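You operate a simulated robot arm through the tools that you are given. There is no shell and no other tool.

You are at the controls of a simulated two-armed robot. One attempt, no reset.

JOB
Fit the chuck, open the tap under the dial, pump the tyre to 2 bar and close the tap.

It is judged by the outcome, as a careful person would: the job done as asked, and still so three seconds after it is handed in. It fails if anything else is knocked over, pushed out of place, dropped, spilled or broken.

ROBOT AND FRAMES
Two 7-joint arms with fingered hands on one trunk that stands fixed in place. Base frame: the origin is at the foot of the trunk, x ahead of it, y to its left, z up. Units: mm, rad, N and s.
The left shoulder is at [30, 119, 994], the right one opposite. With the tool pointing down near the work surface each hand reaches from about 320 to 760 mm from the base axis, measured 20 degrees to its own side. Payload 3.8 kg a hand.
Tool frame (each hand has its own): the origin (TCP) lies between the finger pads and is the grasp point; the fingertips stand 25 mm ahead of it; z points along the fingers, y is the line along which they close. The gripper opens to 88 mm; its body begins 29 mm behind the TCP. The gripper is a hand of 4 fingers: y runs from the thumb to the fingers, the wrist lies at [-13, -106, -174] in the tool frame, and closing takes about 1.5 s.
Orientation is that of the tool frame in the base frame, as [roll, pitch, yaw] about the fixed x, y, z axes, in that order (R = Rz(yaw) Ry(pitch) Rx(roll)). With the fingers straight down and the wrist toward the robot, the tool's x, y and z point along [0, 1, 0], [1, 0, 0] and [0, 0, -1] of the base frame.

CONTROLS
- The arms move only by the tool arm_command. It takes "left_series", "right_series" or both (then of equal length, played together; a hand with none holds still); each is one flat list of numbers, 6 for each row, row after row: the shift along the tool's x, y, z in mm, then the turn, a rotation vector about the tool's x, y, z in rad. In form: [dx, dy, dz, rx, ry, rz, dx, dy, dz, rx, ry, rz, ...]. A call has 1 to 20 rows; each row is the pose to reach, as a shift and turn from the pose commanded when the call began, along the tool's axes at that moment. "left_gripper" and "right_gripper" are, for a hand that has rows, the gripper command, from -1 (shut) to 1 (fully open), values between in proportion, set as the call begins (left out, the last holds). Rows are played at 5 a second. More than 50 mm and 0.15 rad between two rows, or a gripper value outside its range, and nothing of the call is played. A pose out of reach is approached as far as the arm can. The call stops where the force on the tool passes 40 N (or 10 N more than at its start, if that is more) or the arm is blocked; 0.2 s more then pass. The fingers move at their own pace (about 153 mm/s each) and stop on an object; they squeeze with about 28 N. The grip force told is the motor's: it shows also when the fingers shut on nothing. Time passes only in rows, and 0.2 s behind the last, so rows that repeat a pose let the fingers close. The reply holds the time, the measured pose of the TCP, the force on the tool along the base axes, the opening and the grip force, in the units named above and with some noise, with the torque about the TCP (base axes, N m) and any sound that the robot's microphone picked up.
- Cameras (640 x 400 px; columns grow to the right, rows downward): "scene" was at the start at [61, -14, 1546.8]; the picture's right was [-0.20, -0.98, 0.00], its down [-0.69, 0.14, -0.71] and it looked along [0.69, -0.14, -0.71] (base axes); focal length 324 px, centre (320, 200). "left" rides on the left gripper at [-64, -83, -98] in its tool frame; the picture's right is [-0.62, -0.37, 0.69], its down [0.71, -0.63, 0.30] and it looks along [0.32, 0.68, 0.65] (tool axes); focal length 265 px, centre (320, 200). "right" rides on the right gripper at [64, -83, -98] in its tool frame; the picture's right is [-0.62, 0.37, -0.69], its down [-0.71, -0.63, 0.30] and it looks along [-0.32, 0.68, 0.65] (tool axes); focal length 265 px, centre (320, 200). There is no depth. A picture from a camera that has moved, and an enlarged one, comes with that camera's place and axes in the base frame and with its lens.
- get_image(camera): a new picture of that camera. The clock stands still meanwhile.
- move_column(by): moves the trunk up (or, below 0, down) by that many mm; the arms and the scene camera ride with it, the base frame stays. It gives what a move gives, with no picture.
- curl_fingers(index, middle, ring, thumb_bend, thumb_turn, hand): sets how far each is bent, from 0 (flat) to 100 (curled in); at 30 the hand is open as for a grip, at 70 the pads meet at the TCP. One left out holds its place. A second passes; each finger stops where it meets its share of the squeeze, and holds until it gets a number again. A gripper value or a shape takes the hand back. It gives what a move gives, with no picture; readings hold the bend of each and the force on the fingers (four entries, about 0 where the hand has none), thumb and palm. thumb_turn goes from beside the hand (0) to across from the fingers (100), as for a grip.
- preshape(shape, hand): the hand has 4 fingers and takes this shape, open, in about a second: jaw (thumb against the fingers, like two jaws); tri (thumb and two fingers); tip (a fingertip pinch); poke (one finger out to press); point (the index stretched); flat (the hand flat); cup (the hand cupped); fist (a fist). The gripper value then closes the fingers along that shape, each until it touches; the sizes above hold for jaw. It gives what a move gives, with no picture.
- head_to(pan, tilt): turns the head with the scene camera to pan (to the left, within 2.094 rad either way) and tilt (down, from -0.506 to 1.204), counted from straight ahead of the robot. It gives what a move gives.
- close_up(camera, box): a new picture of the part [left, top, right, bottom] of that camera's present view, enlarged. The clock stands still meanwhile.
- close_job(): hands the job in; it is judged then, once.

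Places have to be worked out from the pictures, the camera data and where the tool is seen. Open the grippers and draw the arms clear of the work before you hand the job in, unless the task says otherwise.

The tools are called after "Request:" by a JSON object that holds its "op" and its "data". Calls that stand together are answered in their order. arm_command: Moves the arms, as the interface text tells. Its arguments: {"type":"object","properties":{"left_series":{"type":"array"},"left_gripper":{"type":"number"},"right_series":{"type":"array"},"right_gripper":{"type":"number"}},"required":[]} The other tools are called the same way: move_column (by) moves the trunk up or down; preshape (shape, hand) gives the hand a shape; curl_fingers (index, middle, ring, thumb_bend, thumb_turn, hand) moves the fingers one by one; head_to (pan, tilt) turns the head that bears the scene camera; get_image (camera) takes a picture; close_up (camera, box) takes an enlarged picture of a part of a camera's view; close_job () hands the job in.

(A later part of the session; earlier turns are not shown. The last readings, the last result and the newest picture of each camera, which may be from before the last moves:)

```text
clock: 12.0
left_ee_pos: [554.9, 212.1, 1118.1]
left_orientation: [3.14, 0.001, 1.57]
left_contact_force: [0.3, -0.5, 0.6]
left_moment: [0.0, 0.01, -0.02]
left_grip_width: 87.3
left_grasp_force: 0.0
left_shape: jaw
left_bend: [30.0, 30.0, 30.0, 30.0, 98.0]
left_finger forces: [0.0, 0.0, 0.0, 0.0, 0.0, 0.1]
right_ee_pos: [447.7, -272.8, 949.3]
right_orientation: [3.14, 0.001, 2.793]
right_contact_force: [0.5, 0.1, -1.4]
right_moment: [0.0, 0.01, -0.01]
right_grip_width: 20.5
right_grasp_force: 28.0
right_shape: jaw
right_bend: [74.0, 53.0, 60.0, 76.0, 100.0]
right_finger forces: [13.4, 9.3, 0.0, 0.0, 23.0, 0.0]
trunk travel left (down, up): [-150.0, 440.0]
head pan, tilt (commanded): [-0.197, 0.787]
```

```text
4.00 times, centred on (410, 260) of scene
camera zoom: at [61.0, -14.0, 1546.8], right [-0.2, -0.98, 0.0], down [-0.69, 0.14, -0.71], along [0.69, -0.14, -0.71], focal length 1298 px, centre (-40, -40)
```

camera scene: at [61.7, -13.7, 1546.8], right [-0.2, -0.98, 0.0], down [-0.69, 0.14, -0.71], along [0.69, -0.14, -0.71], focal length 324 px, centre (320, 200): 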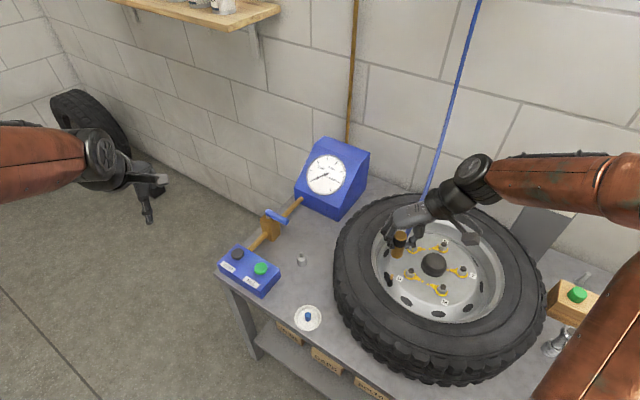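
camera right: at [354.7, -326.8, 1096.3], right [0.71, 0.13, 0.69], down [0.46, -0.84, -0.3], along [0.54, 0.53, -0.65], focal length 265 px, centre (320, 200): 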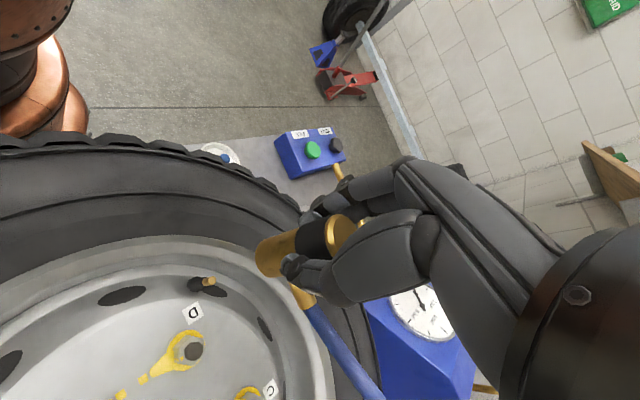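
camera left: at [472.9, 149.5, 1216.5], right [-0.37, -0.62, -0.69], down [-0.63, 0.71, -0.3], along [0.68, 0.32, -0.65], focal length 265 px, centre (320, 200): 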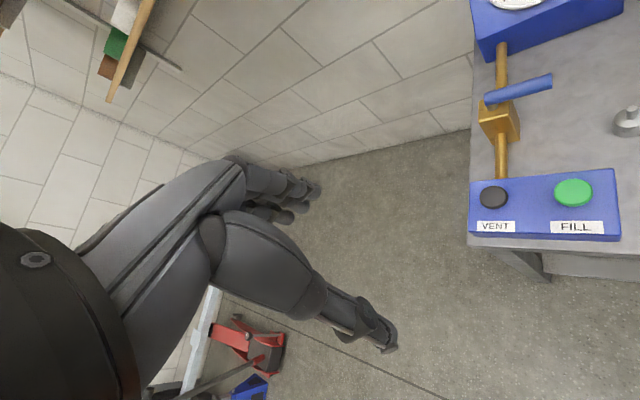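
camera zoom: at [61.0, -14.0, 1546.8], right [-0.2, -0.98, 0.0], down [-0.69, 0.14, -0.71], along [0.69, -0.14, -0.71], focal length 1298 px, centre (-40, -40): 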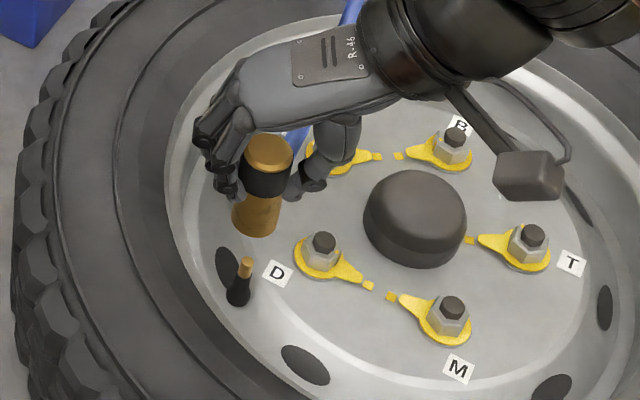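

The valve tip appears to be nearer z≈850, with a small remaining offset. I make a small correction and lower another 25 mm to measure it again closer.

Request:
{"op": "arm_command", "data": {"right_series": [-1, 0, 8, 0, 0, 0, -2, 0, 16, 0, 0, 0, -2, 0, 25, 0, 0, 0, -2, 0, 25, 0, 0, 0]}}

Request:
{"op": "close_up", "data": {"camera": "right", "box": [170, 200, 370, 325]}}

Request:
{"op": "close_up", "data": {"camera": "scene", "box": [360, 210, 460, 310]}}

```text
clock: 13.0
left_ee_pos: [555.6, 213.4, 1117.7]
left_orientation: [-3.141, -0.002, 1.571]
left_contact_force: [0.2, 0.1, 0.6]
left_moment: [0.03, -0.02, -0.01]
left_grip_width: 87.5
left_grasp_force: 0.0
left_shape: jaw
left_bend: [30.0, 30.0, 30.0, 30.0, 98.0]
left_finger forces: [0.0, 0.0, 0.1, 0.1, 0.1, 0.1]
right_ee_pos: [451.5, -274.3, 924.0]
right_orientation: [3.14, 0.002, 2.793]
right_contact_force: [0.7, -1.0, -0.8]
right_moment: [0.01, 0.04, 0.02]
right_grip_width: 20.6
right_grasp_force: 27.9
right_shape: jaw
right_bend: [74.0, 53.0, 60.0, 76.0, 100.0]
right_finger forces: [13.3, 9.3, 0.1, 0.1, 22.9, 0.1]
trunk travel left (down, up): [-150.0, 440.0]
head pan, tilt (commanded): [-0.197, 0.787]
```

```text
3.20 times, centred on (270, 262) of right
camera zoom: at [360.4, -330.3, 1022.2], right [0.71, 0.13, 0.69], down [0.46, -0.84, -0.3], along [0.54, 0.53, -0.65], focal length 849 px, centre (480, 0)
```

zoom: 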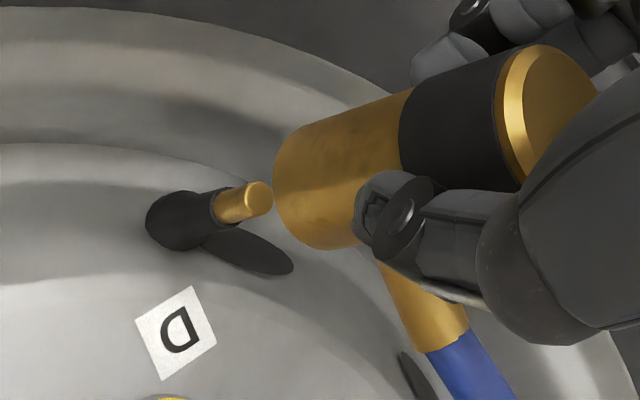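

```text
4.00 times, centred on (410, 260) of scene
camera zoom: at [61.0, -14.0, 1546.8], right [-0.2, -0.98, 0.0], down [-0.69, 0.14, -0.71], along [0.69, -0.14, -0.71], focal length 1298 px, centre (-40, -40)
```

zoom: 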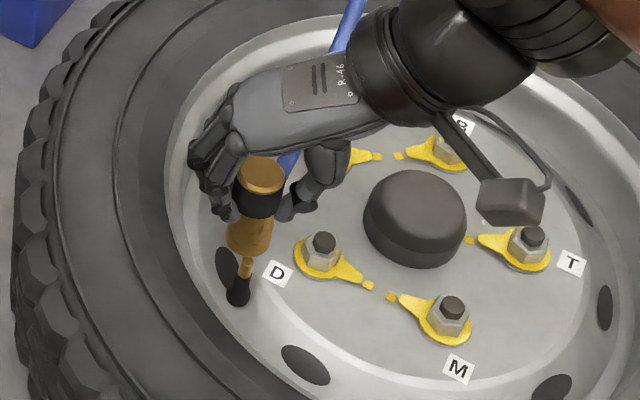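

The mouth is about 22 mm above the valve tip. I check the lateral alignment at higher zoom from the scene camera, and again from the hand camera.

Request:
{"op": "close_up", "data": {"camera": "scene", "box": [398, 248, 428, 278]}}

Request:
{"op": "close_up", "data": {"camera": "right", "box": [210, 220, 290, 280]}}

```text
13.33 times, centred on (413, 263) of scene
camera zoom: at [61.0, -14.0, 1546.8], right [-0.2, -0.98, 0.0], down [-0.69, 0.14, -0.71], along [0.69, -0.14, -0.71], focal length 4326 px, centre (-920, -640)
```

zoom: 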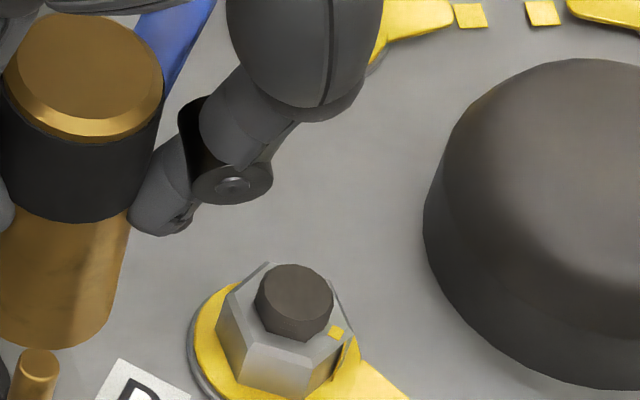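

```text
6.67 times, centred on (250, 250) of right
camera zoom: at [360.4, -330.3, 1022.2], right [0.71, 0.13, 0.69], down [0.46, -0.84, -0.3], along [0.54, 0.53, -0.65], focal length 1769 px, centre (787, -133)
```

zoom: 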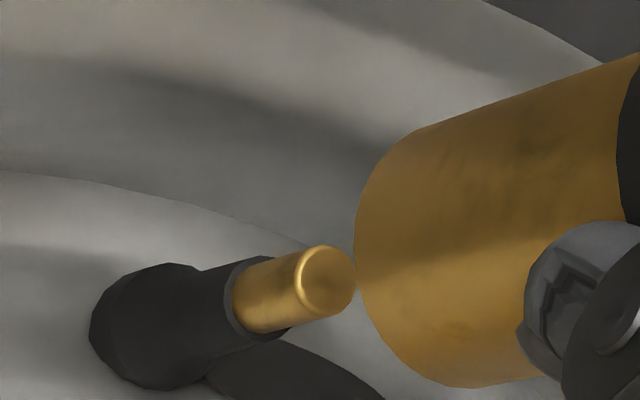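

I retake the scene zoom centred on the chuck and valve.

Request:
{"op": "close_up", "data": {"camera": "scene", "box": [370, 245, 418, 280]}}

Request:
{"op": "get_image", "data": {"camera": "left"}}

```text
11.43 times, centred on (394, 262) of scene
camera zoom: at [61.0, -14.0, 1546.8], right [-0.2, -0.98, 0.0], down [-0.69, 0.14, -0.71], along [0.69, -0.14, -0.71], focal length 3708 px, centre (-526, -514)
```

zoom: 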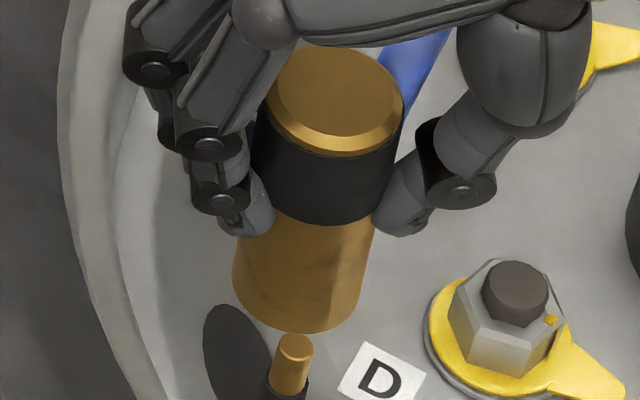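

```text
taken
camera left: at [472.4, 149.2, 1216.8], right [-0.37, -0.62, -0.69], down [-0.63, 0.71, -0.3], along [0.68, 0.32, -0.65], focal length 265 px, centre (320, 200)
```

left: 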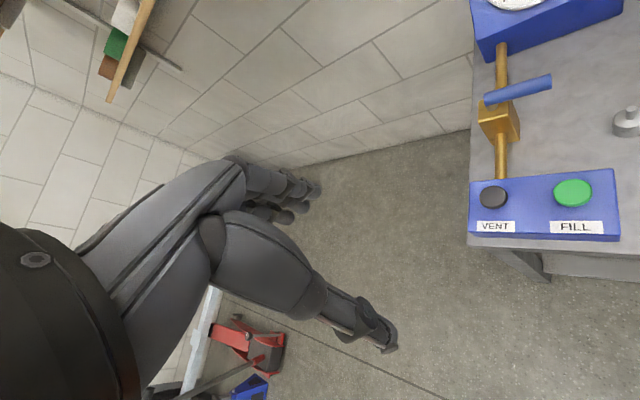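

Combining both views, the valve tip is about 16 mm below the mouth and about 2–3 mm off toward tool +x, slightly -y. I apply that correction and lower 9 mm, then look again.

Request:
{"op": "arm_command", "data": {"right_series": [1, -0.5, 3, 0, 0, 0, 2.3, -1.2, 6, 0, 0, 0, 2.3, -1.2, 9, 0, 0, 0, 2.3, -1.2, 9, 0, 0, 0]}}

Request:
{"op": "close_up", "data": {"camera": "scene", "box": [370, 245, 418, 280]}}

Request:
{"op": "close_up", "data": {"camera": "right", "box": [210, 200, 330, 290]}}

```text
clock: 14.0
left_ee_pos: [555.4, 212.8, 1117.5]
left_orientation: [-3.141, -0.002, 1.57]
left_contact_force: [0.1, -0.8, -0.7]
left_moment: [-0.02, 0.01, 0.02]
left_grip_width: 87.7
left_grasp_force: 0.0
left_shape: jaw
left_bend: [30.0, 30.0, 30.0, 30.0, 98.0]
left_finger forces: [0.1, 0.0, 0.0, 0.0, 0.1, 0.1]
right_ee_pos: [448.2, -273.0, 915.6]
right_orientation: [3.141, 0.001, 2.792]
right_contact_force: [-0.7, -1.5, -1.5]
right_moment: [-0.03, 0.03, -0.02]
right_grip_width: 21.0
right_grasp_force: 27.2
right_shape: jaw
right_bend: [74.0, 53.0, 60.0, 76.0, 100.0]
right_finger forces: [13.4, 9.3, 0.1, 0.0, 22.8, 0.0]
trunk travel left (down, up): [-150.0, 440.0]
head pan, tilt (commanded): [-0.197, 0.787]
```

```text
11.43 times, centred on (394, 262) of scene
camera zoom: at [61.1, -14.1, 1546.8], right [-0.2, -0.98, 0.0], down [-0.69, 0.14, -0.71], along [0.69, -0.14, -0.71], focal length 3708 px, centre (-526, -514)
```

zoom: 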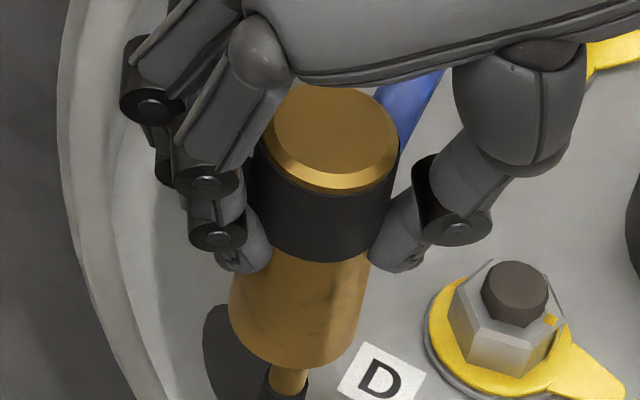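

```text
4.44 times, centred on (270, 245) of right
camera zoom: at [357.3, -329.8, 1013.9], right [0.71, 0.13, 0.69], down [0.46, -0.84, -0.3], along [0.54, 0.53, -0.65], focal length 1180 px, centre (542, 0)
```

zoom: 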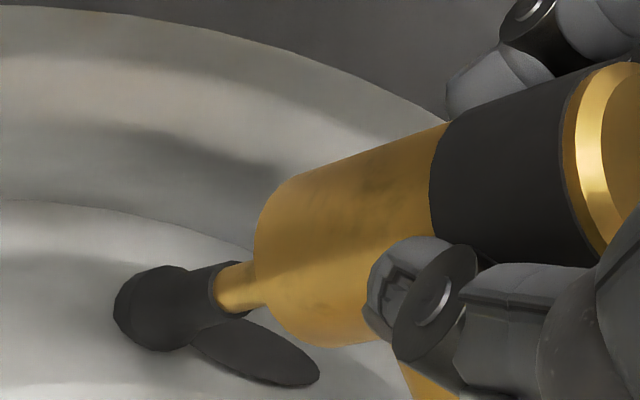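

Hand view lines up with the valve axis; the scene view says about 2.5 mm more is needed toward -y. I shift by (1.3, -2.0) in the tool frame and lower 4 mm.

Request:
{"op": "arm_command", "data": {"right_series": [1.3, -2, 0, 0, 0, 0, 1.3, -2, 4, 0, 0, 0, 1.3, -2, 4, 0, 0, 0]}}

Request:
{"op": "close_up", "data": {"camera": "scene", "box": [370, 245, 418, 280]}}

Request:
{"op": "close_up", "data": {"camera": "right", "box": [210, 200, 330, 290]}}

```text
clock: 14.8
left_ee_pos: [554.6, 213.7, 1118.3]
left_orientation: [3.141, -0.001, 1.572]
left_contact_force: [0.3, -0.7, -0.7]
left_moment: [-0.01, 0.01, -0.06]
left_grip_width: 87.5
left_grasp_force: 0.1
left_shape: jaw
left_bend: [30.0, 30.0, 30.0, 30.0, 98.0]
left_finger forces: [0.0, 0.0, 0.0, 0.0, 0.1, 0.0]
right_ee_pos: [445.8, -273.9, 914.0]
right_orientation: [3.141, 0.0, 2.791]
right_contact_force: [-0.8, 0.1, -2.5]
right_moment: [0.03, 0.03, 0.03]
right_grip_width: 20.7
right_grasp_force: 27.8
right_shape: jaw
right_bend: [74.0, 53.0, 60.0, 76.0, 100.0]
right_finger forces: [13.3, 9.3, 0.1, 0.0, 23.0, 0.1]
trunk travel left (down, up): [-150.0, 440.0]
head pan, tilt (commanded): [-0.197, 0.787]
```

```text
11.43 times, centred on (394, 262) of scene
camera zoom: at [61.1, -14.1, 1546.8], right [-0.2, -0.98, 0.0], down [-0.69, 0.14, -0.71], along [0.69, -0.14, -0.71], focal length 3708 px, centre (-526, -514)
```

zoom: 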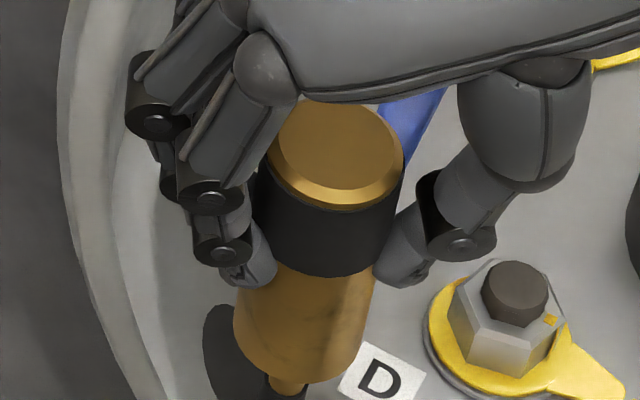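

```text
4.44 times, centred on (270, 245) of right
camera zoom: at [355.5, -330.7, 1010.8], right [0.71, 0.13, 0.69], down [0.46, -0.84, -0.3], along [0.54, 0.53, -0.65], focal length 1180 px, centre (542, 0)
```

zoom: 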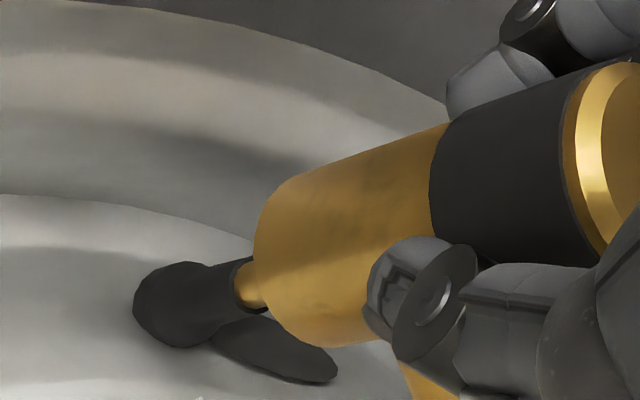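

Alignment is now within about 1 mm and the gap is ~4–5 mm. I lower gently by 12 mm and watch the force.

Request:
{"op": "arm_command", "data": {"right_series": [0.3, -0.5, 2, 0, 0, 0, 0.3, -0.5, 4, 0, 0, 0, 0.3, -0.5, 6, 0, 0, 0, 0.3, -0.5, 8, 0, 0, 0, 0.3, -0.5, 10, 0, 0, 0, 0.3, -0.5, 12, 0, 0, 0]}}

Request:
{"op": "close_up", "data": {"camera": "scene", "box": [370, 250, 418, 285]}}

Request:
{"op": "close_up", "data": {"camera": "right", "box": [210, 200, 330, 290]}}

```text
clock: 16.2
left_ee_pos: [554.8, 212.5, 1117.8]
left_orientation: [-3.141, 0.0, 1.571]
left_contact_force: [0.3, 0.7, 0.2]
left_moment: [0.02, 0.0, 0.01]
left_grip_width: 87.5
left_grasp_force: 0.0
left_shape: jaw
left_bend: [30.0, 30.0, 30.0, 30.0, 98.0]
left_finger forces: [0.0, 0.1, 0.0, 0.0, 0.0, 0.0]
right_ee_pos: [446.9, -276.2, 901.4]
right_orientation: [3.141, 0.002, 2.791]
right_contact_force: [0.8, 0.2, -2.2]
right_moment: [-0.01, 0.01, -0.01]
right_grip_width: 20.7
right_grasp_force: 27.5
right_shape: jaw
right_bend: [74.0, 53.0, 60.0, 76.0, 100.0]
right_finger forces: [13.3, 9.4, 0.0, 0.0, 22.9, 0.0]
trunk travel left (down, up): [-150.0, 440.0]
head pan, tilt (commanded): [-0.197, 0.787]
```

```text
11.43 times, centred on (394, 268) of scene
camera zoom: at [61.2, -14.2, 1546.8], right [-0.2, -0.98, 0.0], down [-0.69, 0.14, -0.71], along [0.69, -0.14, -0.71], focal length 3708 px, centre (-526, -571)
```

zoom: 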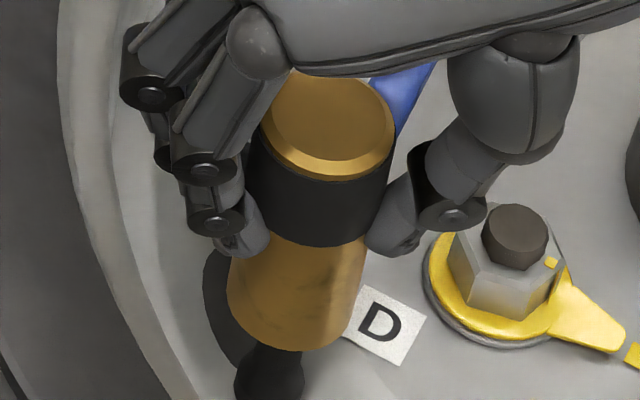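

```text
4.44 times, centred on (270, 245) of right
camera zoom: at [356.3, -331.2, 999.5], right [0.71, 0.13, 0.69], down [0.46, -0.84, -0.3], along [0.54, 0.53, -0.65], focal length 1180 px, centre (542, 0)
```

zoom: 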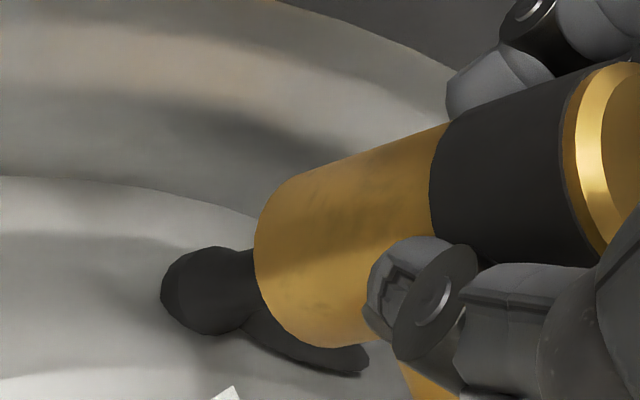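

No contact force yet and the valve's brass tip has entered the mouth. I keep lowering gently, up to 12 mm more.

Request:
{"op": "arm_command", "data": {"right_series": [0, 0, 2, 0, 0, 0, 0, 0, 4, 0, 0, 0, 0, 0, 6, 0, 0, 0, 0, 0, 8, 0, 0, 0, 0, 0, 10, 0, 0, 0, 0, 0, 12, 0, 0, 0]}}

Request:
{"op": "close_up", "data": {"camera": "scene", "box": [370, 250, 418, 285]}}

Request:
{"op": "close_up", "data": {"camera": "right", "box": [210, 200, 330, 290]}}

```text
clock: 17.6
left_ee_pos: [555.9, 213.1, 1117.6]
left_orientation: [3.141, -0.001, 1.569]
left_contact_force: [-0.1, -1.7, 0.4]
left_moment: [-0.01, -0.03, 0.02]
left_grip_width: 87.8
left_grasp_force: 0.1
left_shape: jaw
left_bend: [30.0, 30.0, 30.0, 30.0, 98.0]
left_finger forces: [0.1, 0.0, 0.0, 0.0, 0.0, 0.0]
right_ee_pos: [444.9, -275.1, 888.9]
right_orientation: [-3.141, -0.001, 2.792]
right_contact_force: [0.7, 0.0, -2.3]
right_moment: [0.01, 0.03, -0.02]
right_grip_width: 20.1
right_grasp_force: 28.0
right_shape: jaw
right_bend: [74.0, 53.0, 60.0, 76.0, 100.0]
right_finger forces: [13.5, 9.4, 0.1, 0.0, 22.8, 0.0]
trunk travel left (down, up): [-150.0, 440.0]
head pan, tilt (commanded): [-0.197, 0.787]
```

```text
11.43 times, centred on (394, 268) of scene
camera zoom: at [61.2, -14.2, 1546.8], right [-0.2, -0.98, 0.0], down [-0.69, 0.14, -0.71], along [0.69, -0.14, -0.71], focal length 3708 px, centre (-526, -571)
```

zoom: 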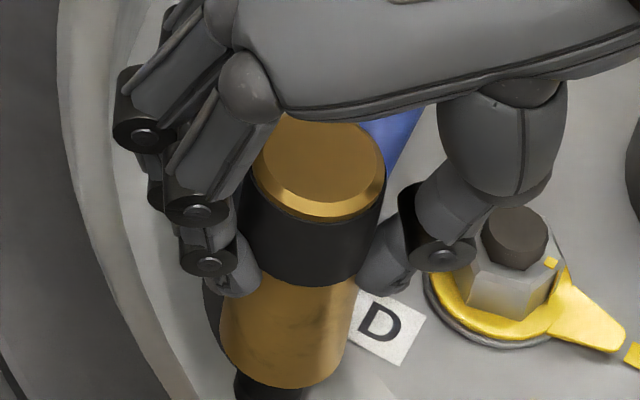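

```text
4.44 times, centred on (270, 245) of right
camera zoom: at [355.1, -331.2, 986.3], right [0.71, 0.13, 0.69], down [0.46, -0.84, -0.3], along [0.54, 0.53, -0.65], focal length 1180 px, centre (542, 0)
```

zoom: 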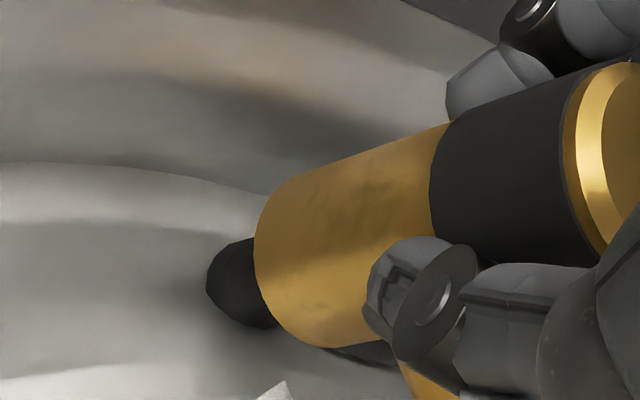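

Still no resistance at about 20 mm depth. I continue down 8 mm more in 1.5–2 mm steps, until it seats.

Request:
{"op": "arm_command", "data": {"right_series": [0, 0, 2, 0, 0, 0, 0, 0, 4, 0, 0, 0, 0, 0, 6, 0, 0, 0, 0, 0, 8, 0, 0, 0, 0, 0, 8, 0, 0, 0]}}

Request:
{"op": "close_up", "data": {"camera": "scene", "box": [370, 250, 418, 285]}}

Request:
{"op": "close_up", "data": {"camera": "right", "box": [210, 200, 330, 290]}}

```text
clock: 18.8
left_ee_pos: [553.4, 212.9, 1118.5]
left_orientation: [3.14, 0.0, 1.57]
left_contact_force: [-0.1, -0.3, 0.4]
left_moment: [0.02, -0.03, 0.04]
left_grip_width: 87.6
left_grasp_force: 0.0
left_shape: jaw
left_bend: [30.0, 30.0, 30.0, 30.0, 98.0]
left_finger forces: [0.1, 0.0, 0.0, 0.0, 0.1, 0.0]
right_ee_pos: [444.5, -274.1, 882.5]
right_orientation: [-3.142, 0.002, 2.791]
right_contact_force: [-1.5, -1.1, 16.2]
right_moment: [0.01, 0.0, -0.04]
right_grip_width: 21.4
right_grasp_force: 27.4
right_shape: jaw
right_bend: [74.0, 53.0, 60.0, 76.0, 100.0]
right_finger forces: [14.4, 10.8, 0.0, 0.1, 27.6, 0.1]
trunk travel left (down, up): [-150.0, 440.0]
head pan, tilt (commanded): [-0.197, 0.787]
```

```text
11.43 times, centred on (394, 268) of scene
camera zoom: at [59.3, -13.4, 1547.0], right [-0.2, -0.98, 0.0], down [-0.69, 0.14, -0.71], along [0.69, -0.14, -0.71], focal length 3708 px, centre (-526, -571)
```

zoom: 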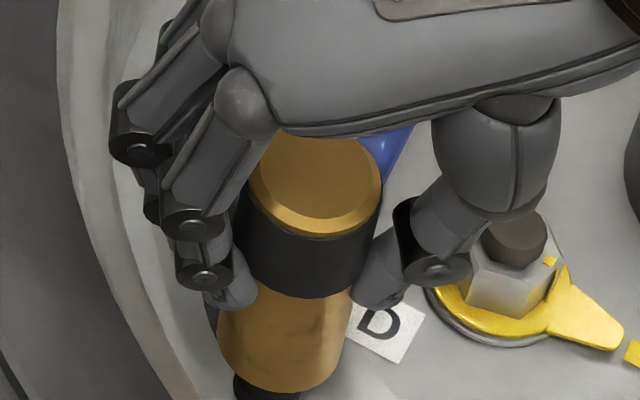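

```text
4.44 times, centred on (270, 245) of right
camera zoom: at [354.2, -330.8, 980.9], right [0.71, 0.13, 0.69], down [0.46, -0.84, -0.3], along [0.54, 0.53, -0.65], focal length 1180 px, centre (542, 0)
```

zoom: 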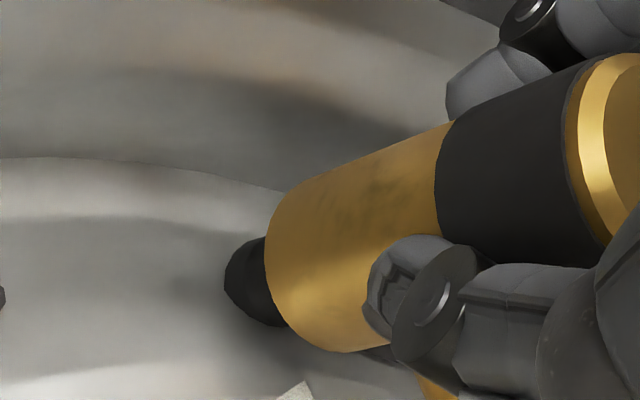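

The chuck has met the bottom with about 16 N. I press a few mm further to seat it firmly and listen for a click.

Request:
{"op": "arm_command", "data": {"right_series": [0, 0, 1, 0, 0, 0, 0, 0, 2, 0, 0, 0, 0, 0, 3, 0, 0, 0, 0, 0, 4, 0, 0, 0, 0, 0, 5, 0, 0, 0, 0, 0, 5, 0, 0, 0]}}

Request:
{"op": "close_up", "data": {"camera": "scene", "box": [370, 250, 418, 285]}}

Request:
{"op": "close_up", "data": {"camera": "right", "box": [210, 200, 330, 290]}}

```text
clock: 19.7
left_ee_pos: [552.2, 212.0, 1119.0]
left_orientation: [3.139, -0.001, 1.568]
left_contact_force: [-0.2, -0.1, -0.3]
left_moment: [0.01, 0.0, -0.01]
left_grip_width: 87.9
left_grasp_force: 0.1
left_shape: jaw
left_bend: [30.0, 30.0, 30.0, 30.0, 98.0]
left_finger forces: [0.0, 0.1, 0.1, 0.1, 0.0, 0.1]
right_ee_pos: [445.7, -274.3, 880.7]
right_orientation: [3.138, 0.007, 2.793]
right_contact_force: [-7.8, -3.6, 27.1]
right_moment: [-0.02, 0.14, 0.03]
right_grip_width: 23.2
right_grasp_force: 28.5
right_shape: jaw
right_bend: [74.0, 54.0, 60.0, 76.0, 100.0]
right_finger forces: [15.8, 8.8, 0.1, 0.0, 31.3, 0.1]
trunk travel left (down, up): [-150.0, 440.0]
head pan, tilt (commanded): [-0.197, 0.787]
stopped in row 4 (right hand): the force on the tool passed its limit at 42 N (the readings are from after the stop); the commanded pose is now the measured one
```

```text
11.43 times, centred on (394, 268) of scene
camera zoom: at [58.4, -13.7, 1546.9], right [-0.2, -0.98, 0.0], down [-0.69, 0.14, -0.71], along [0.69, -0.14, -0.71], focal length 3708 px, centre (-526, -571)
```

zoom: 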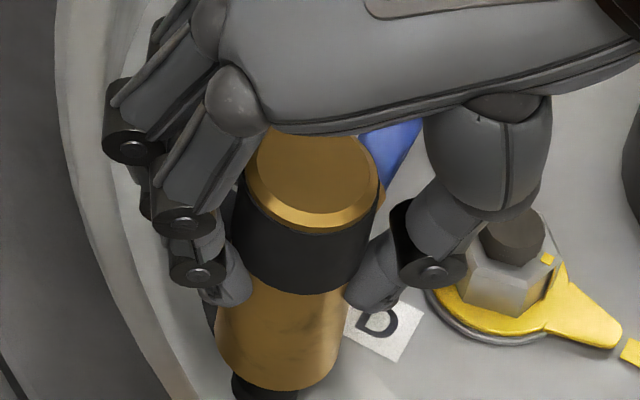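

```text
4.44 times, centred on (270, 245) of right
camera zoom: at [355.2, -330.1, 979.1], right [0.7, 0.13, 0.7], down [0.46, -0.84, -0.3], along [0.54, 0.53, -0.65], focal length 1180 px, centre (542, 0)
```

zoom: 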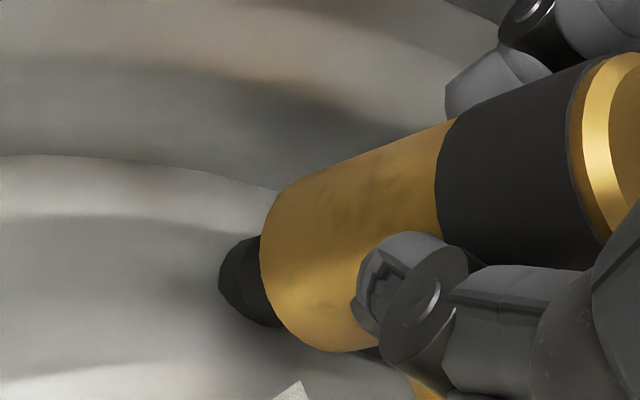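

The chuck bottomed out on the valve (42 N, stopped). I ease off 2 mm and open the hand only partly (about 48 mm) so the thumb and fingers stay clear of the rim and nut.

Request:
{"op": "arm_command", "data": {"right_series": [0, 0, -1, 0, 0, 0, 0, 0, -2, 0, 0, 0]}}

Request:
{"op": "arm_command", "data": {"right_series": [0, 0, 0, 0, 0, 0, 0, 0, 0, 0, 0, 0, 0, 0, 0, 0, 0, 0, 0, 0, 0, 0, 0, 0], "right_gripper": 0.1}}

Request:
{"op": "close_up", "data": {"camera": "scene", "box": [360, 230, 440, 290]}}

Request:
{"op": "get_image", "data": {"camera": "right"}}

```text
clock: 20.3
left_ee_pos: [553.7, 213.5, 1118.0]
left_orientation: [3.139, 0.001, 1.57]
left_contact_force: [0.5, 0.7, 0.4]
left_moment: [0.0, 0.05, -0.01]
left_grip_width: 87.6
left_grasp_force: 0.0
left_shape: jaw
left_bend: [30.0, 30.0, 30.0, 30.0, 98.0]
left_finger forces: [0.0, 0.1, 0.0, 0.0, 0.0, 0.0]
right_ee_pos: [445.8, -274.6, 882.1]
right_orientation: [-3.141, 0.006, 2.793]
right_contact_force: [-5.0, -3.3, 19.7]
right_moment: [-0.06, 0.06, 0.03]
right_grip_width: 23.4
right_grasp_force: 28.1
right_shape: jaw
right_bend: [74.0, 54.0, 60.0, 76.0, 100.0]
right_finger forces: [15.5, 9.4, 0.0, 0.1, 29.3, 0.1]
trunk travel left (down, up): [-150.0, 440.0]
head pan, tilt (commanded): [-0.197, 0.787]
```

```text
clock: 21.3
left_ee_pos: [554.4, 213.1, 1116.5]
left_orientation: [-3.142, 0.0, 1.571]
left_contact_force: [0.2, 0.3, 0.2]
left_moment: [-0.03, 0.0, -0.02]
left_grip_width: 87.5
left_grasp_force: 0.1
left_shape: jaw
left_bend: [30.0, 30.0, 30.0, 30.0, 98.0]
left_finger forces: [0.0, 0.0, 0.0, 0.0, 0.1, 0.0]
right_ee_pos: [447.7, -274.9, 880.3]
right_orientation: [3.141, 0.002, 2.792]
right_contact_force: [-1.0, 0.5, -0.2]
right_moment: [0.01, 0.0, 0.04]
right_grip_width: 48.3
right_grasp_force: 0.1
right_shape: jaw
right_bend: [74.0, 43.0, 39.0, 67.0, 100.0]
right_finger forces: [0.0, 0.0, 0.0, 0.0, 0.1, 0.1]
trunk travel left (down, up): [-150.0, 440.0]
head pan, tilt (commanded): [-0.197, 0.787]
```

```text
6.67 times, centred on (400, 260) of scene
camera zoom: at [61.1, -14.0, 1546.8], right [-0.2, -0.98, 0.0], down [-0.69, 0.14, -0.71], along [0.69, -0.14, -0.71], focal length 2163 px, centre (-213, -200)
```

zoom: 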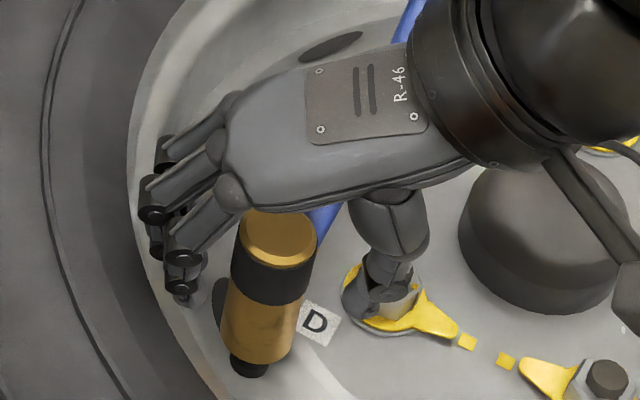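

```text
taken
camera right: at [356.5, -330.3, 978.8], right [0.71, 0.13, 0.69], down [0.46, -0.84, -0.3], along [0.54, 0.53, -0.65], focal length 265 px, centre (320, 200)
```

right: 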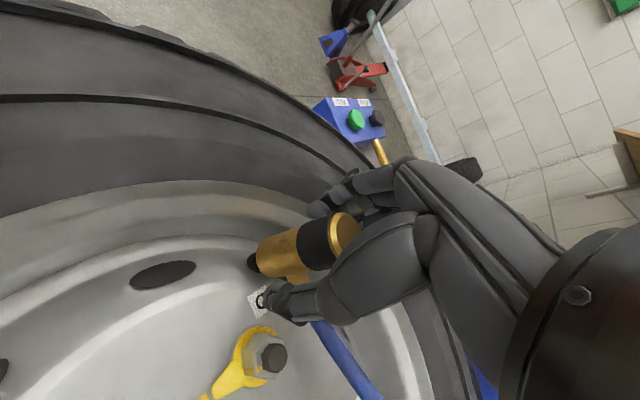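

The chuck stands upright on the valve with the hand partly open, but the index still reads a bend of 74, so I look closely before withdrawing.

Request:
{"op": "close_up", "data": {"camera": "scene", "box": [372, 240, 412, 275]}}

Request:
{"op": "close_up", "data": {"camera": "right", "box": [240, 150, 440, 330]}}

```text
11.43 times, centred on (392, 258) of scene
camera zoom: at [61.1, -14.0, 1546.8], right [-0.2, -0.98, 0.0], down [-0.69, 0.14, -0.71], along [0.69, -0.14, -0.71], focal length 3708 px, centre (-503, -457)
```

zoom: 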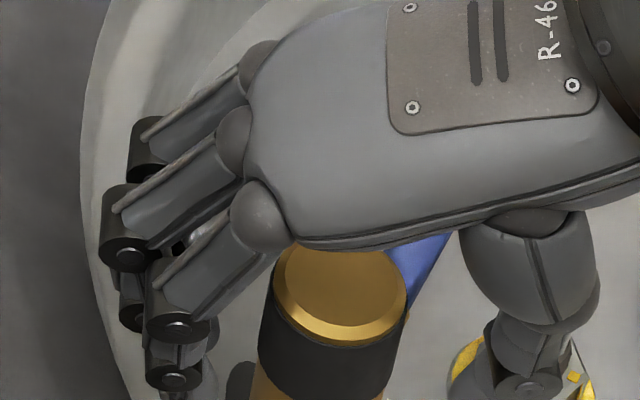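

```text
2.22 times, centred on (340, 240) of right
camera zoom: at [356.5, -330.3, 978.8], right [0.71, 0.13, 0.69], down [0.46, -0.84, -0.3], along [0.54, 0.53, -0.65], focal length 590 px, centre (276, 111)
```

zoom: 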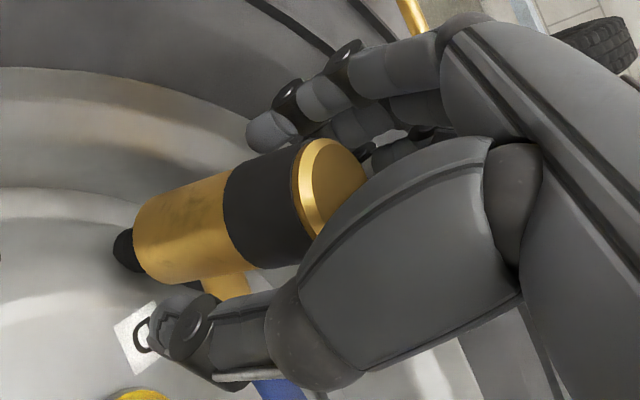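

The index finger is the far one near the hose stub. I straighten it a bit on its own and read its bend and force.

Request:
{"op": "curl_fingers", "data": {"hand": "right", "index": 55}}

Request:
{"op": "close_up", "data": {"camera": "scene", "box": [372, 240, 412, 275]}}

Request:
{"op": "close_up", "data": {"camera": "right", "box": [240, 150, 440, 330]}}

```text
clock: 22.3
left_ee_pos: [556.6, 214.1, 1117.3]
left_orientation: [3.14, 0.001, 1.572]
left_contact_force: [-0.2, -0.1, -0.9]
left_moment: [0.02, 0.0, -0.03]
left_grip_width: 87.8
left_grasp_force: 0.0
left_shape: jaw
left_bend: [30.0, 30.0, 30.0, 30.0, 98.0]
left_finger forces: [0.0, 0.0, 0.1, 0.0, 0.0, 0.1]
right_ee_pos: [447.6, -274.2, 882.5]
right_orientation: [-3.14, 0.003, 2.793]
right_contact_force: [0.8, -0.2, 0.4]
right_moment: [-0.02, -0.01, 0.01]
right_grip_width: 38.0
right_grasp_force: 0.1
right_shape: fingers
right_bend: [55.0, 43.0, 39.0, 67.0, 100.0]
right_finger forces: [0.1, 0.0, 0.0, 0.0, 0.1, 0.0]
trunk travel left (down, up): [-150.0, 440.0]
head pan, tilt (commanded): [-0.197, 0.787]
```

```text
11.43 times, centred on (392, 258) of scene
camera zoom: at [61.0, -14.1, 1546.8], right [-0.2, -0.98, 0.0], down [-0.69, 0.14, -0.71], along [0.69, -0.14, -0.71], focal length 3708 px, centre (-503, -457)
```

zoom: 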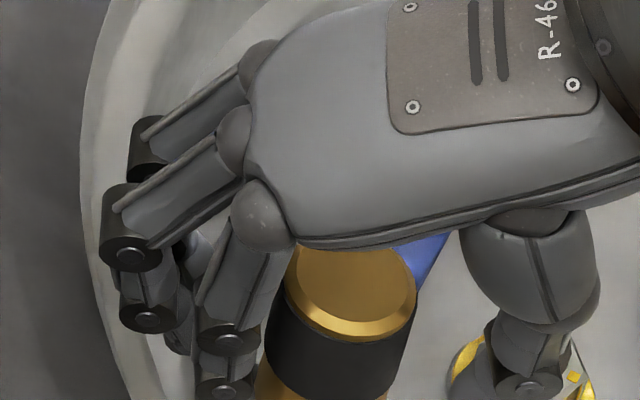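

```text
2.22 times, centred on (340, 240) of right
camera zoom: at [356.5, -330.4, 979.0], right [0.71, 0.13, 0.69], down [0.46, -0.84, -0.3], along [0.54, 0.53, -0.65], focal length 590 px, centre (276, 111)
```

zoom: 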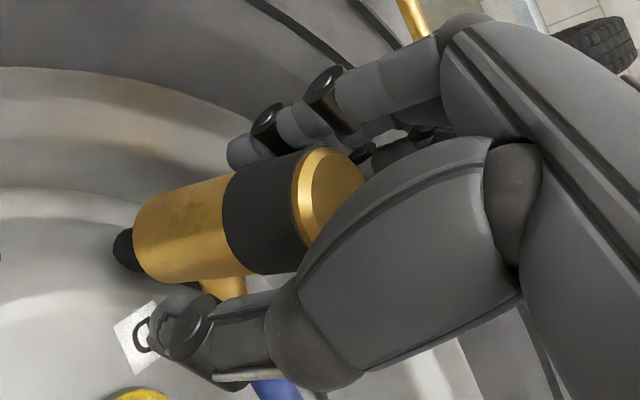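

The index was actually open and my command bent it lightly against the chuck (0.1 N). I return the hand to its partly open gripper state.

Request:
{"op": "arm_command", "data": {"right_series": [0, 0, 0, 0, 0, 0, 0, 0, 0, 0, 0, 0, 0, 0, 0, 0, 0, 0, 0, 0, 0, 0, 0, 0, 0, 0, 0, 0, 0, 0], "right_gripper": 0.2}}

Request:
{"op": "close_up", "data": {"camera": "scene", "box": [366, 245, 426, 295]}}

Request:
{"op": "close_up", "data": {"camera": "right", "box": [240, 150, 440, 330]}}

```text
clock: 23.5
left_ee_pos: [555.8, 212.5, 1117.7]
left_orientation: [3.141, -0.001, 1.571]
left_contact_force: [-1.0, -0.3, -0.3]
left_moment: [0.0, -0.02, -0.05]
left_grip_width: 87.4
left_grasp_force: 0.1
left_shape: jaw
left_bend: [30.0, 30.0, 30.0, 30.0, 98.0]
left_finger forces: [0.0, 0.0, 0.1, 0.1, 0.0, 0.1]
right_ee_pos: [447.7, -274.6, 881.7]
right_orientation: [-3.141, 0.003, 2.792]
right_contact_force: [-0.3, -0.3, 0.1]
right_moment: [0.02, -0.03, -0.01]
right_grip_width: 52.4
right_grasp_force: 0.0
right_shape: jaw
right_bend: [29.0, 41.0, 37.0, 65.0, 100.0]
right_finger forces: [0.0, 0.0, 0.0, 0.1, 0.1, 0.0]
trunk travel left (down, up): [-150.0, 440.0]
head pan, tilt (commanded): [-0.197, 0.787]
```

```text
8.00 times, centred on (396, 270) of scene
camera zoom: at [61.0, -14.1, 1546.8], right [-0.2, -0.98, 0.0], down [-0.69, 0.14, -0.71], along [0.69, -0.14, -0.71], focal length 2596 px, centre (-288, -360)
```

zoom: 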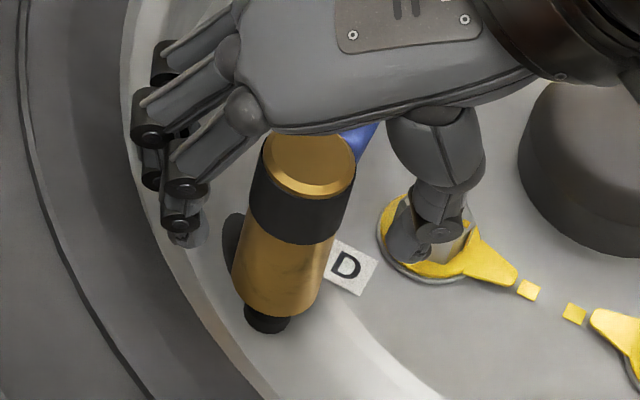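

```text
2.22 times, centred on (340, 240) of right
camera zoom: at [356.5, -330.4, 978.9], right [0.71, 0.13, 0.69], down [0.46, -0.84, -0.3], along [0.54, 0.53, -0.65], focal length 590 px, centre (276, 111)
```

zoom: 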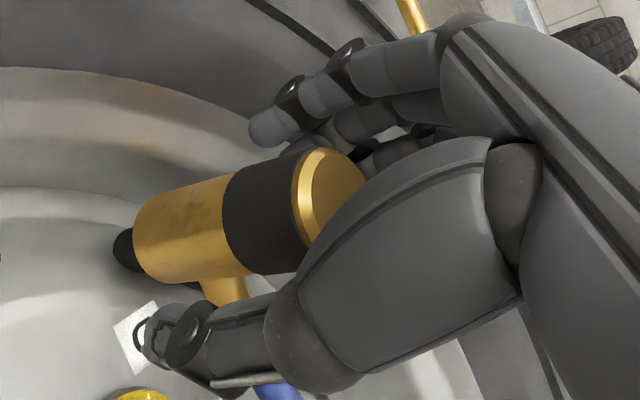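

The chuck stands straight on the valve on its own. I raise the right hand straight up in two stages, checking that nothing snags on the hose.

Request:
{"op": "arm_command", "data": {"right_series": [0, 0, -6, 0, 0, 0, 0, 0, -12, 0, 0, 0, 0, 0, -20, 0, 0, 0, 0, 0, -30, 0, 0, 0]}}

Request:
{"op": "close_up", "data": {"camera": "scene", "box": [350, 200, 460, 295]}}

Request:
{"op": "get_image", "data": {"camera": "right"}}

```text
clock: 24.5
left_ee_pos: [555.2, 213.7, 1117.6]
left_orientation: [3.141, 0.001, 1.571]
left_contact_force: [1.5, 1.0, 0.3]
left_moment: [-0.01, 0.0, 0.0]
left_grip_width: 87.7
left_grasp_force: 0.0
left_shape: jaw
left_bend: [30.0, 30.0, 30.0, 30.0, 98.0]
left_finger forces: [0.0, 0.0, 0.0, 0.0, 0.0, 0.0]
right_ee_pos: [446.6, -275.9, 910.5]
right_orientation: [3.14, 0.003, 2.791]
right_contact_force: [-0.2, 0.0, 0.3]
right_moment: [0.04, -0.01, 0.02]
right_grip_width: 52.3
right_grasp_force: 0.1
right_shape: jaw
right_bend: [29.0, 41.0, 37.0, 65.0, 100.0]
right_finger forces: [0.0, 0.0, 0.0, 0.1, 0.1, 0.0]
trunk travel left (down, up): [-150.0, 440.0]
head pan, tilt (commanded): [-0.197, 0.787]
```

```text
4.21 times, centred on (405, 248) of scene
camera zoom: at [60.9, -13.9, 1546.8], right [-0.2, -0.98, 0.0], down [-0.69, 0.14, -0.71], along [0.69, -0.14, -0.71], focal length 1366 px, centre (-38, 0)
```

zoom: 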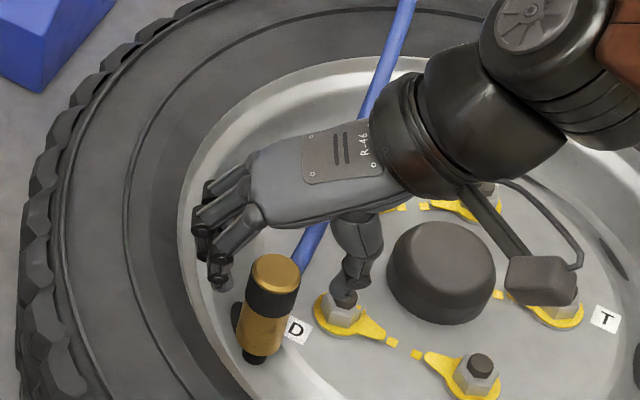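

```text
taken
camera right: at [355.3, -331.3, 1009.0], right [0.71, 0.13, 0.69], down [0.46, -0.84, -0.3], along [0.54, 0.53, -0.65], focal length 265 px, centre (320, 200)
```

right: 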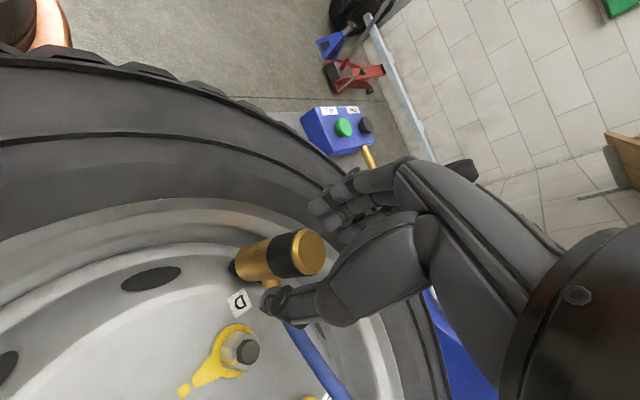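

The chuck stays put. I raise the right hand to z≈1150, turning it back to its initial yaw, where its camera can also watch the dial.

Request:
{"op": "arm_command", "data": {"right_series": [0, 0, -25, 0, 0, 0, 0, 0, -50, 0, 0, 0, 0, 0, -80, 0, 0, 0, 0, -4, -100, 0, 0, 0.122, 0, -8, -120, 0, 0, 0.244, 0, -12, -140, 0, 0, 0.366, 0, -16, -160, 0, 0, 0.488, 0, -20, -180, 0, 0, 0.61, 0, -20, -200, 0, 0, 0.732, 0, -20, -220, 0, 0, 0.854, 0, -20, -240, 0, 0, 0.976, 0, -20, -240, 0, 0, 1.098, 0, -20, -240, 0, 0, 1.22]}}

Request:
{"op": "preshape", "data": {"shape": "poke", "hand": "left"}}

Request:
{"op": "get_image", "data": {"camera": "scene"}}

Request:
{"op": "get_image", "data": {"camera": "right"}}

Request:
{"op": "get_image", "data": {"camera": "left"}}

```text
clock: 27.3
left_ee_pos: [555.4, 213.9, 1118.3]
left_orientation: [-3.14, 0.001, 1.571]
left_contact_force: [-0.3, -0.2, 0.6]
left_moment: [-0.01, 0.01, 0.03]
left_grip_width: 87.8
left_grasp_force: 0.0
left_shape: jaw
left_bend: [30.0, 30.0, 30.0, 30.0, 98.0]
left_finger forces: [0.1, 0.1, 0.1, 0.1, 0.1, 0.1]
right_ee_pos: [438.4, -293.6, 1150.7]
right_orientation: [3.137, 0.002, 1.571]
right_contact_force: [-0.4, 0.0, 0.5]
right_moment: [-0.03, 0.02, 0.02]
right_grip_width: 52.6
right_grasp_force: 0.1
right_shape: jaw
right_bend: [29.0, 41.0, 37.0, 65.0, 100.0]
right_finger forces: [0.1, 0.0, 0.0, 0.0, 0.0, 0.0]
trunk travel left (down, up): [-150.0, 440.0]
head pan, tilt (commanded): [-0.197, 0.787]
```

```text
clock: 28.2
left_ee_pos: [555.9, 213.5, 1117.3]
left_orientation: [-3.141, 0.001, 1.573]
left_contact_force: [0.9, -0.5, -0.8]
left_moment: [-0.03, -0.02, 0.02]
left_grip_width: 0.1
left_grasp_force: 0.1
left_shape: poke
left_bend: [70.0, 70.0, 99.0, 100.0, 100.0]
left_finger forces: [0.0, 0.0, 0.0, 0.1, 0.0, 0.0]
right_ee_pos: [439.1, -292.4, 1151.1]
right_orientation: [3.136, 0.001, 1.573]
right_contact_force: [0.1, 1.0, -0.3]
right_moment: [-0.03, 0.02, 0.02]
right_grip_width: 52.4
right_grasp_force: 0.0
right_shape: jaw
right_bend: [29.0, 41.0, 37.0, 65.0, 100.0]
right_finger forces: [0.0, 0.0, 0.0, 0.0, 0.0, 0.0]
trunk travel left (down, up): [-150.0, 440.0]
head pan, tilt (commanded): [-0.197, 0.787]
```

```text
taken
camera scene: at [61.0, -14.0, 1546.8], right [-0.2, -0.98, 0.0], down [-0.69, 0.14, -0.71], along [0.69, -0.14, -0.71], focal length 324 px, centre (320, 200)
```

scene: 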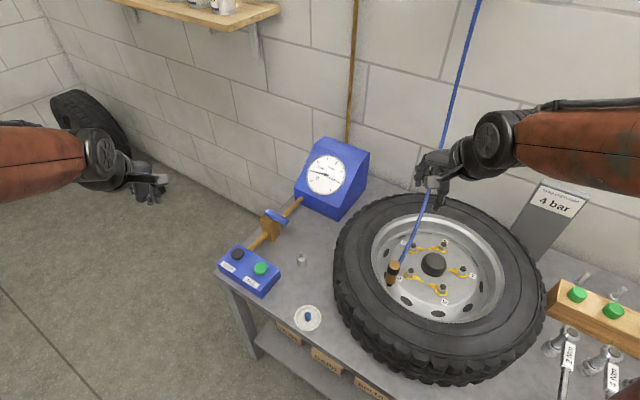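

```text
taken
camera right: at [353.3, -228.4, 1248.8], right [0.37, -0.62, 0.69], down [-0.63, -0.72, -0.31], along [0.69, -0.32, -0.65], focal length 265 px, centre (320, 200)
```

right: 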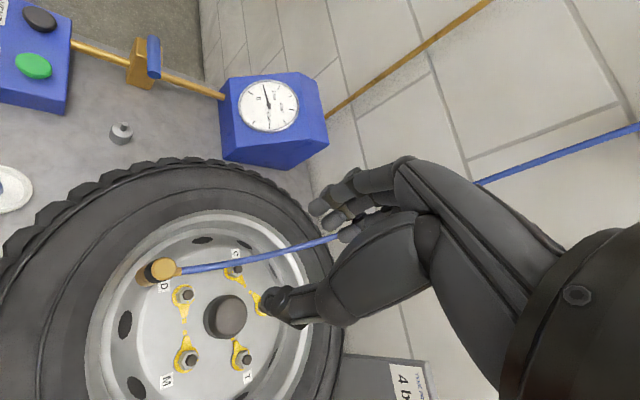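

```text
taken
camera left: at [472.3, 149.3, 1216.8], right [-0.37, -0.62, -0.69], down [-0.63, 0.71, -0.3], along [0.68, 0.32, -0.65], focal length 265 px, centre (320, 200)
```

left: 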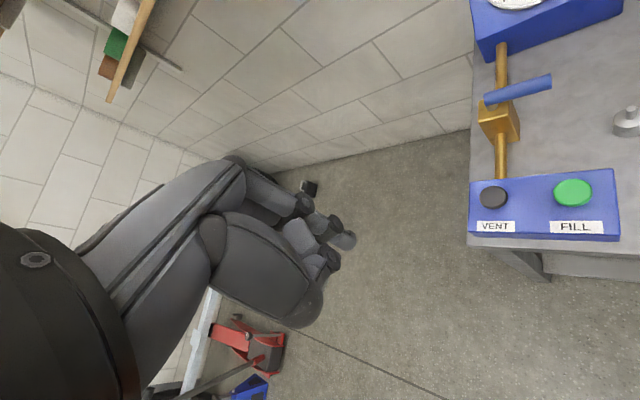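

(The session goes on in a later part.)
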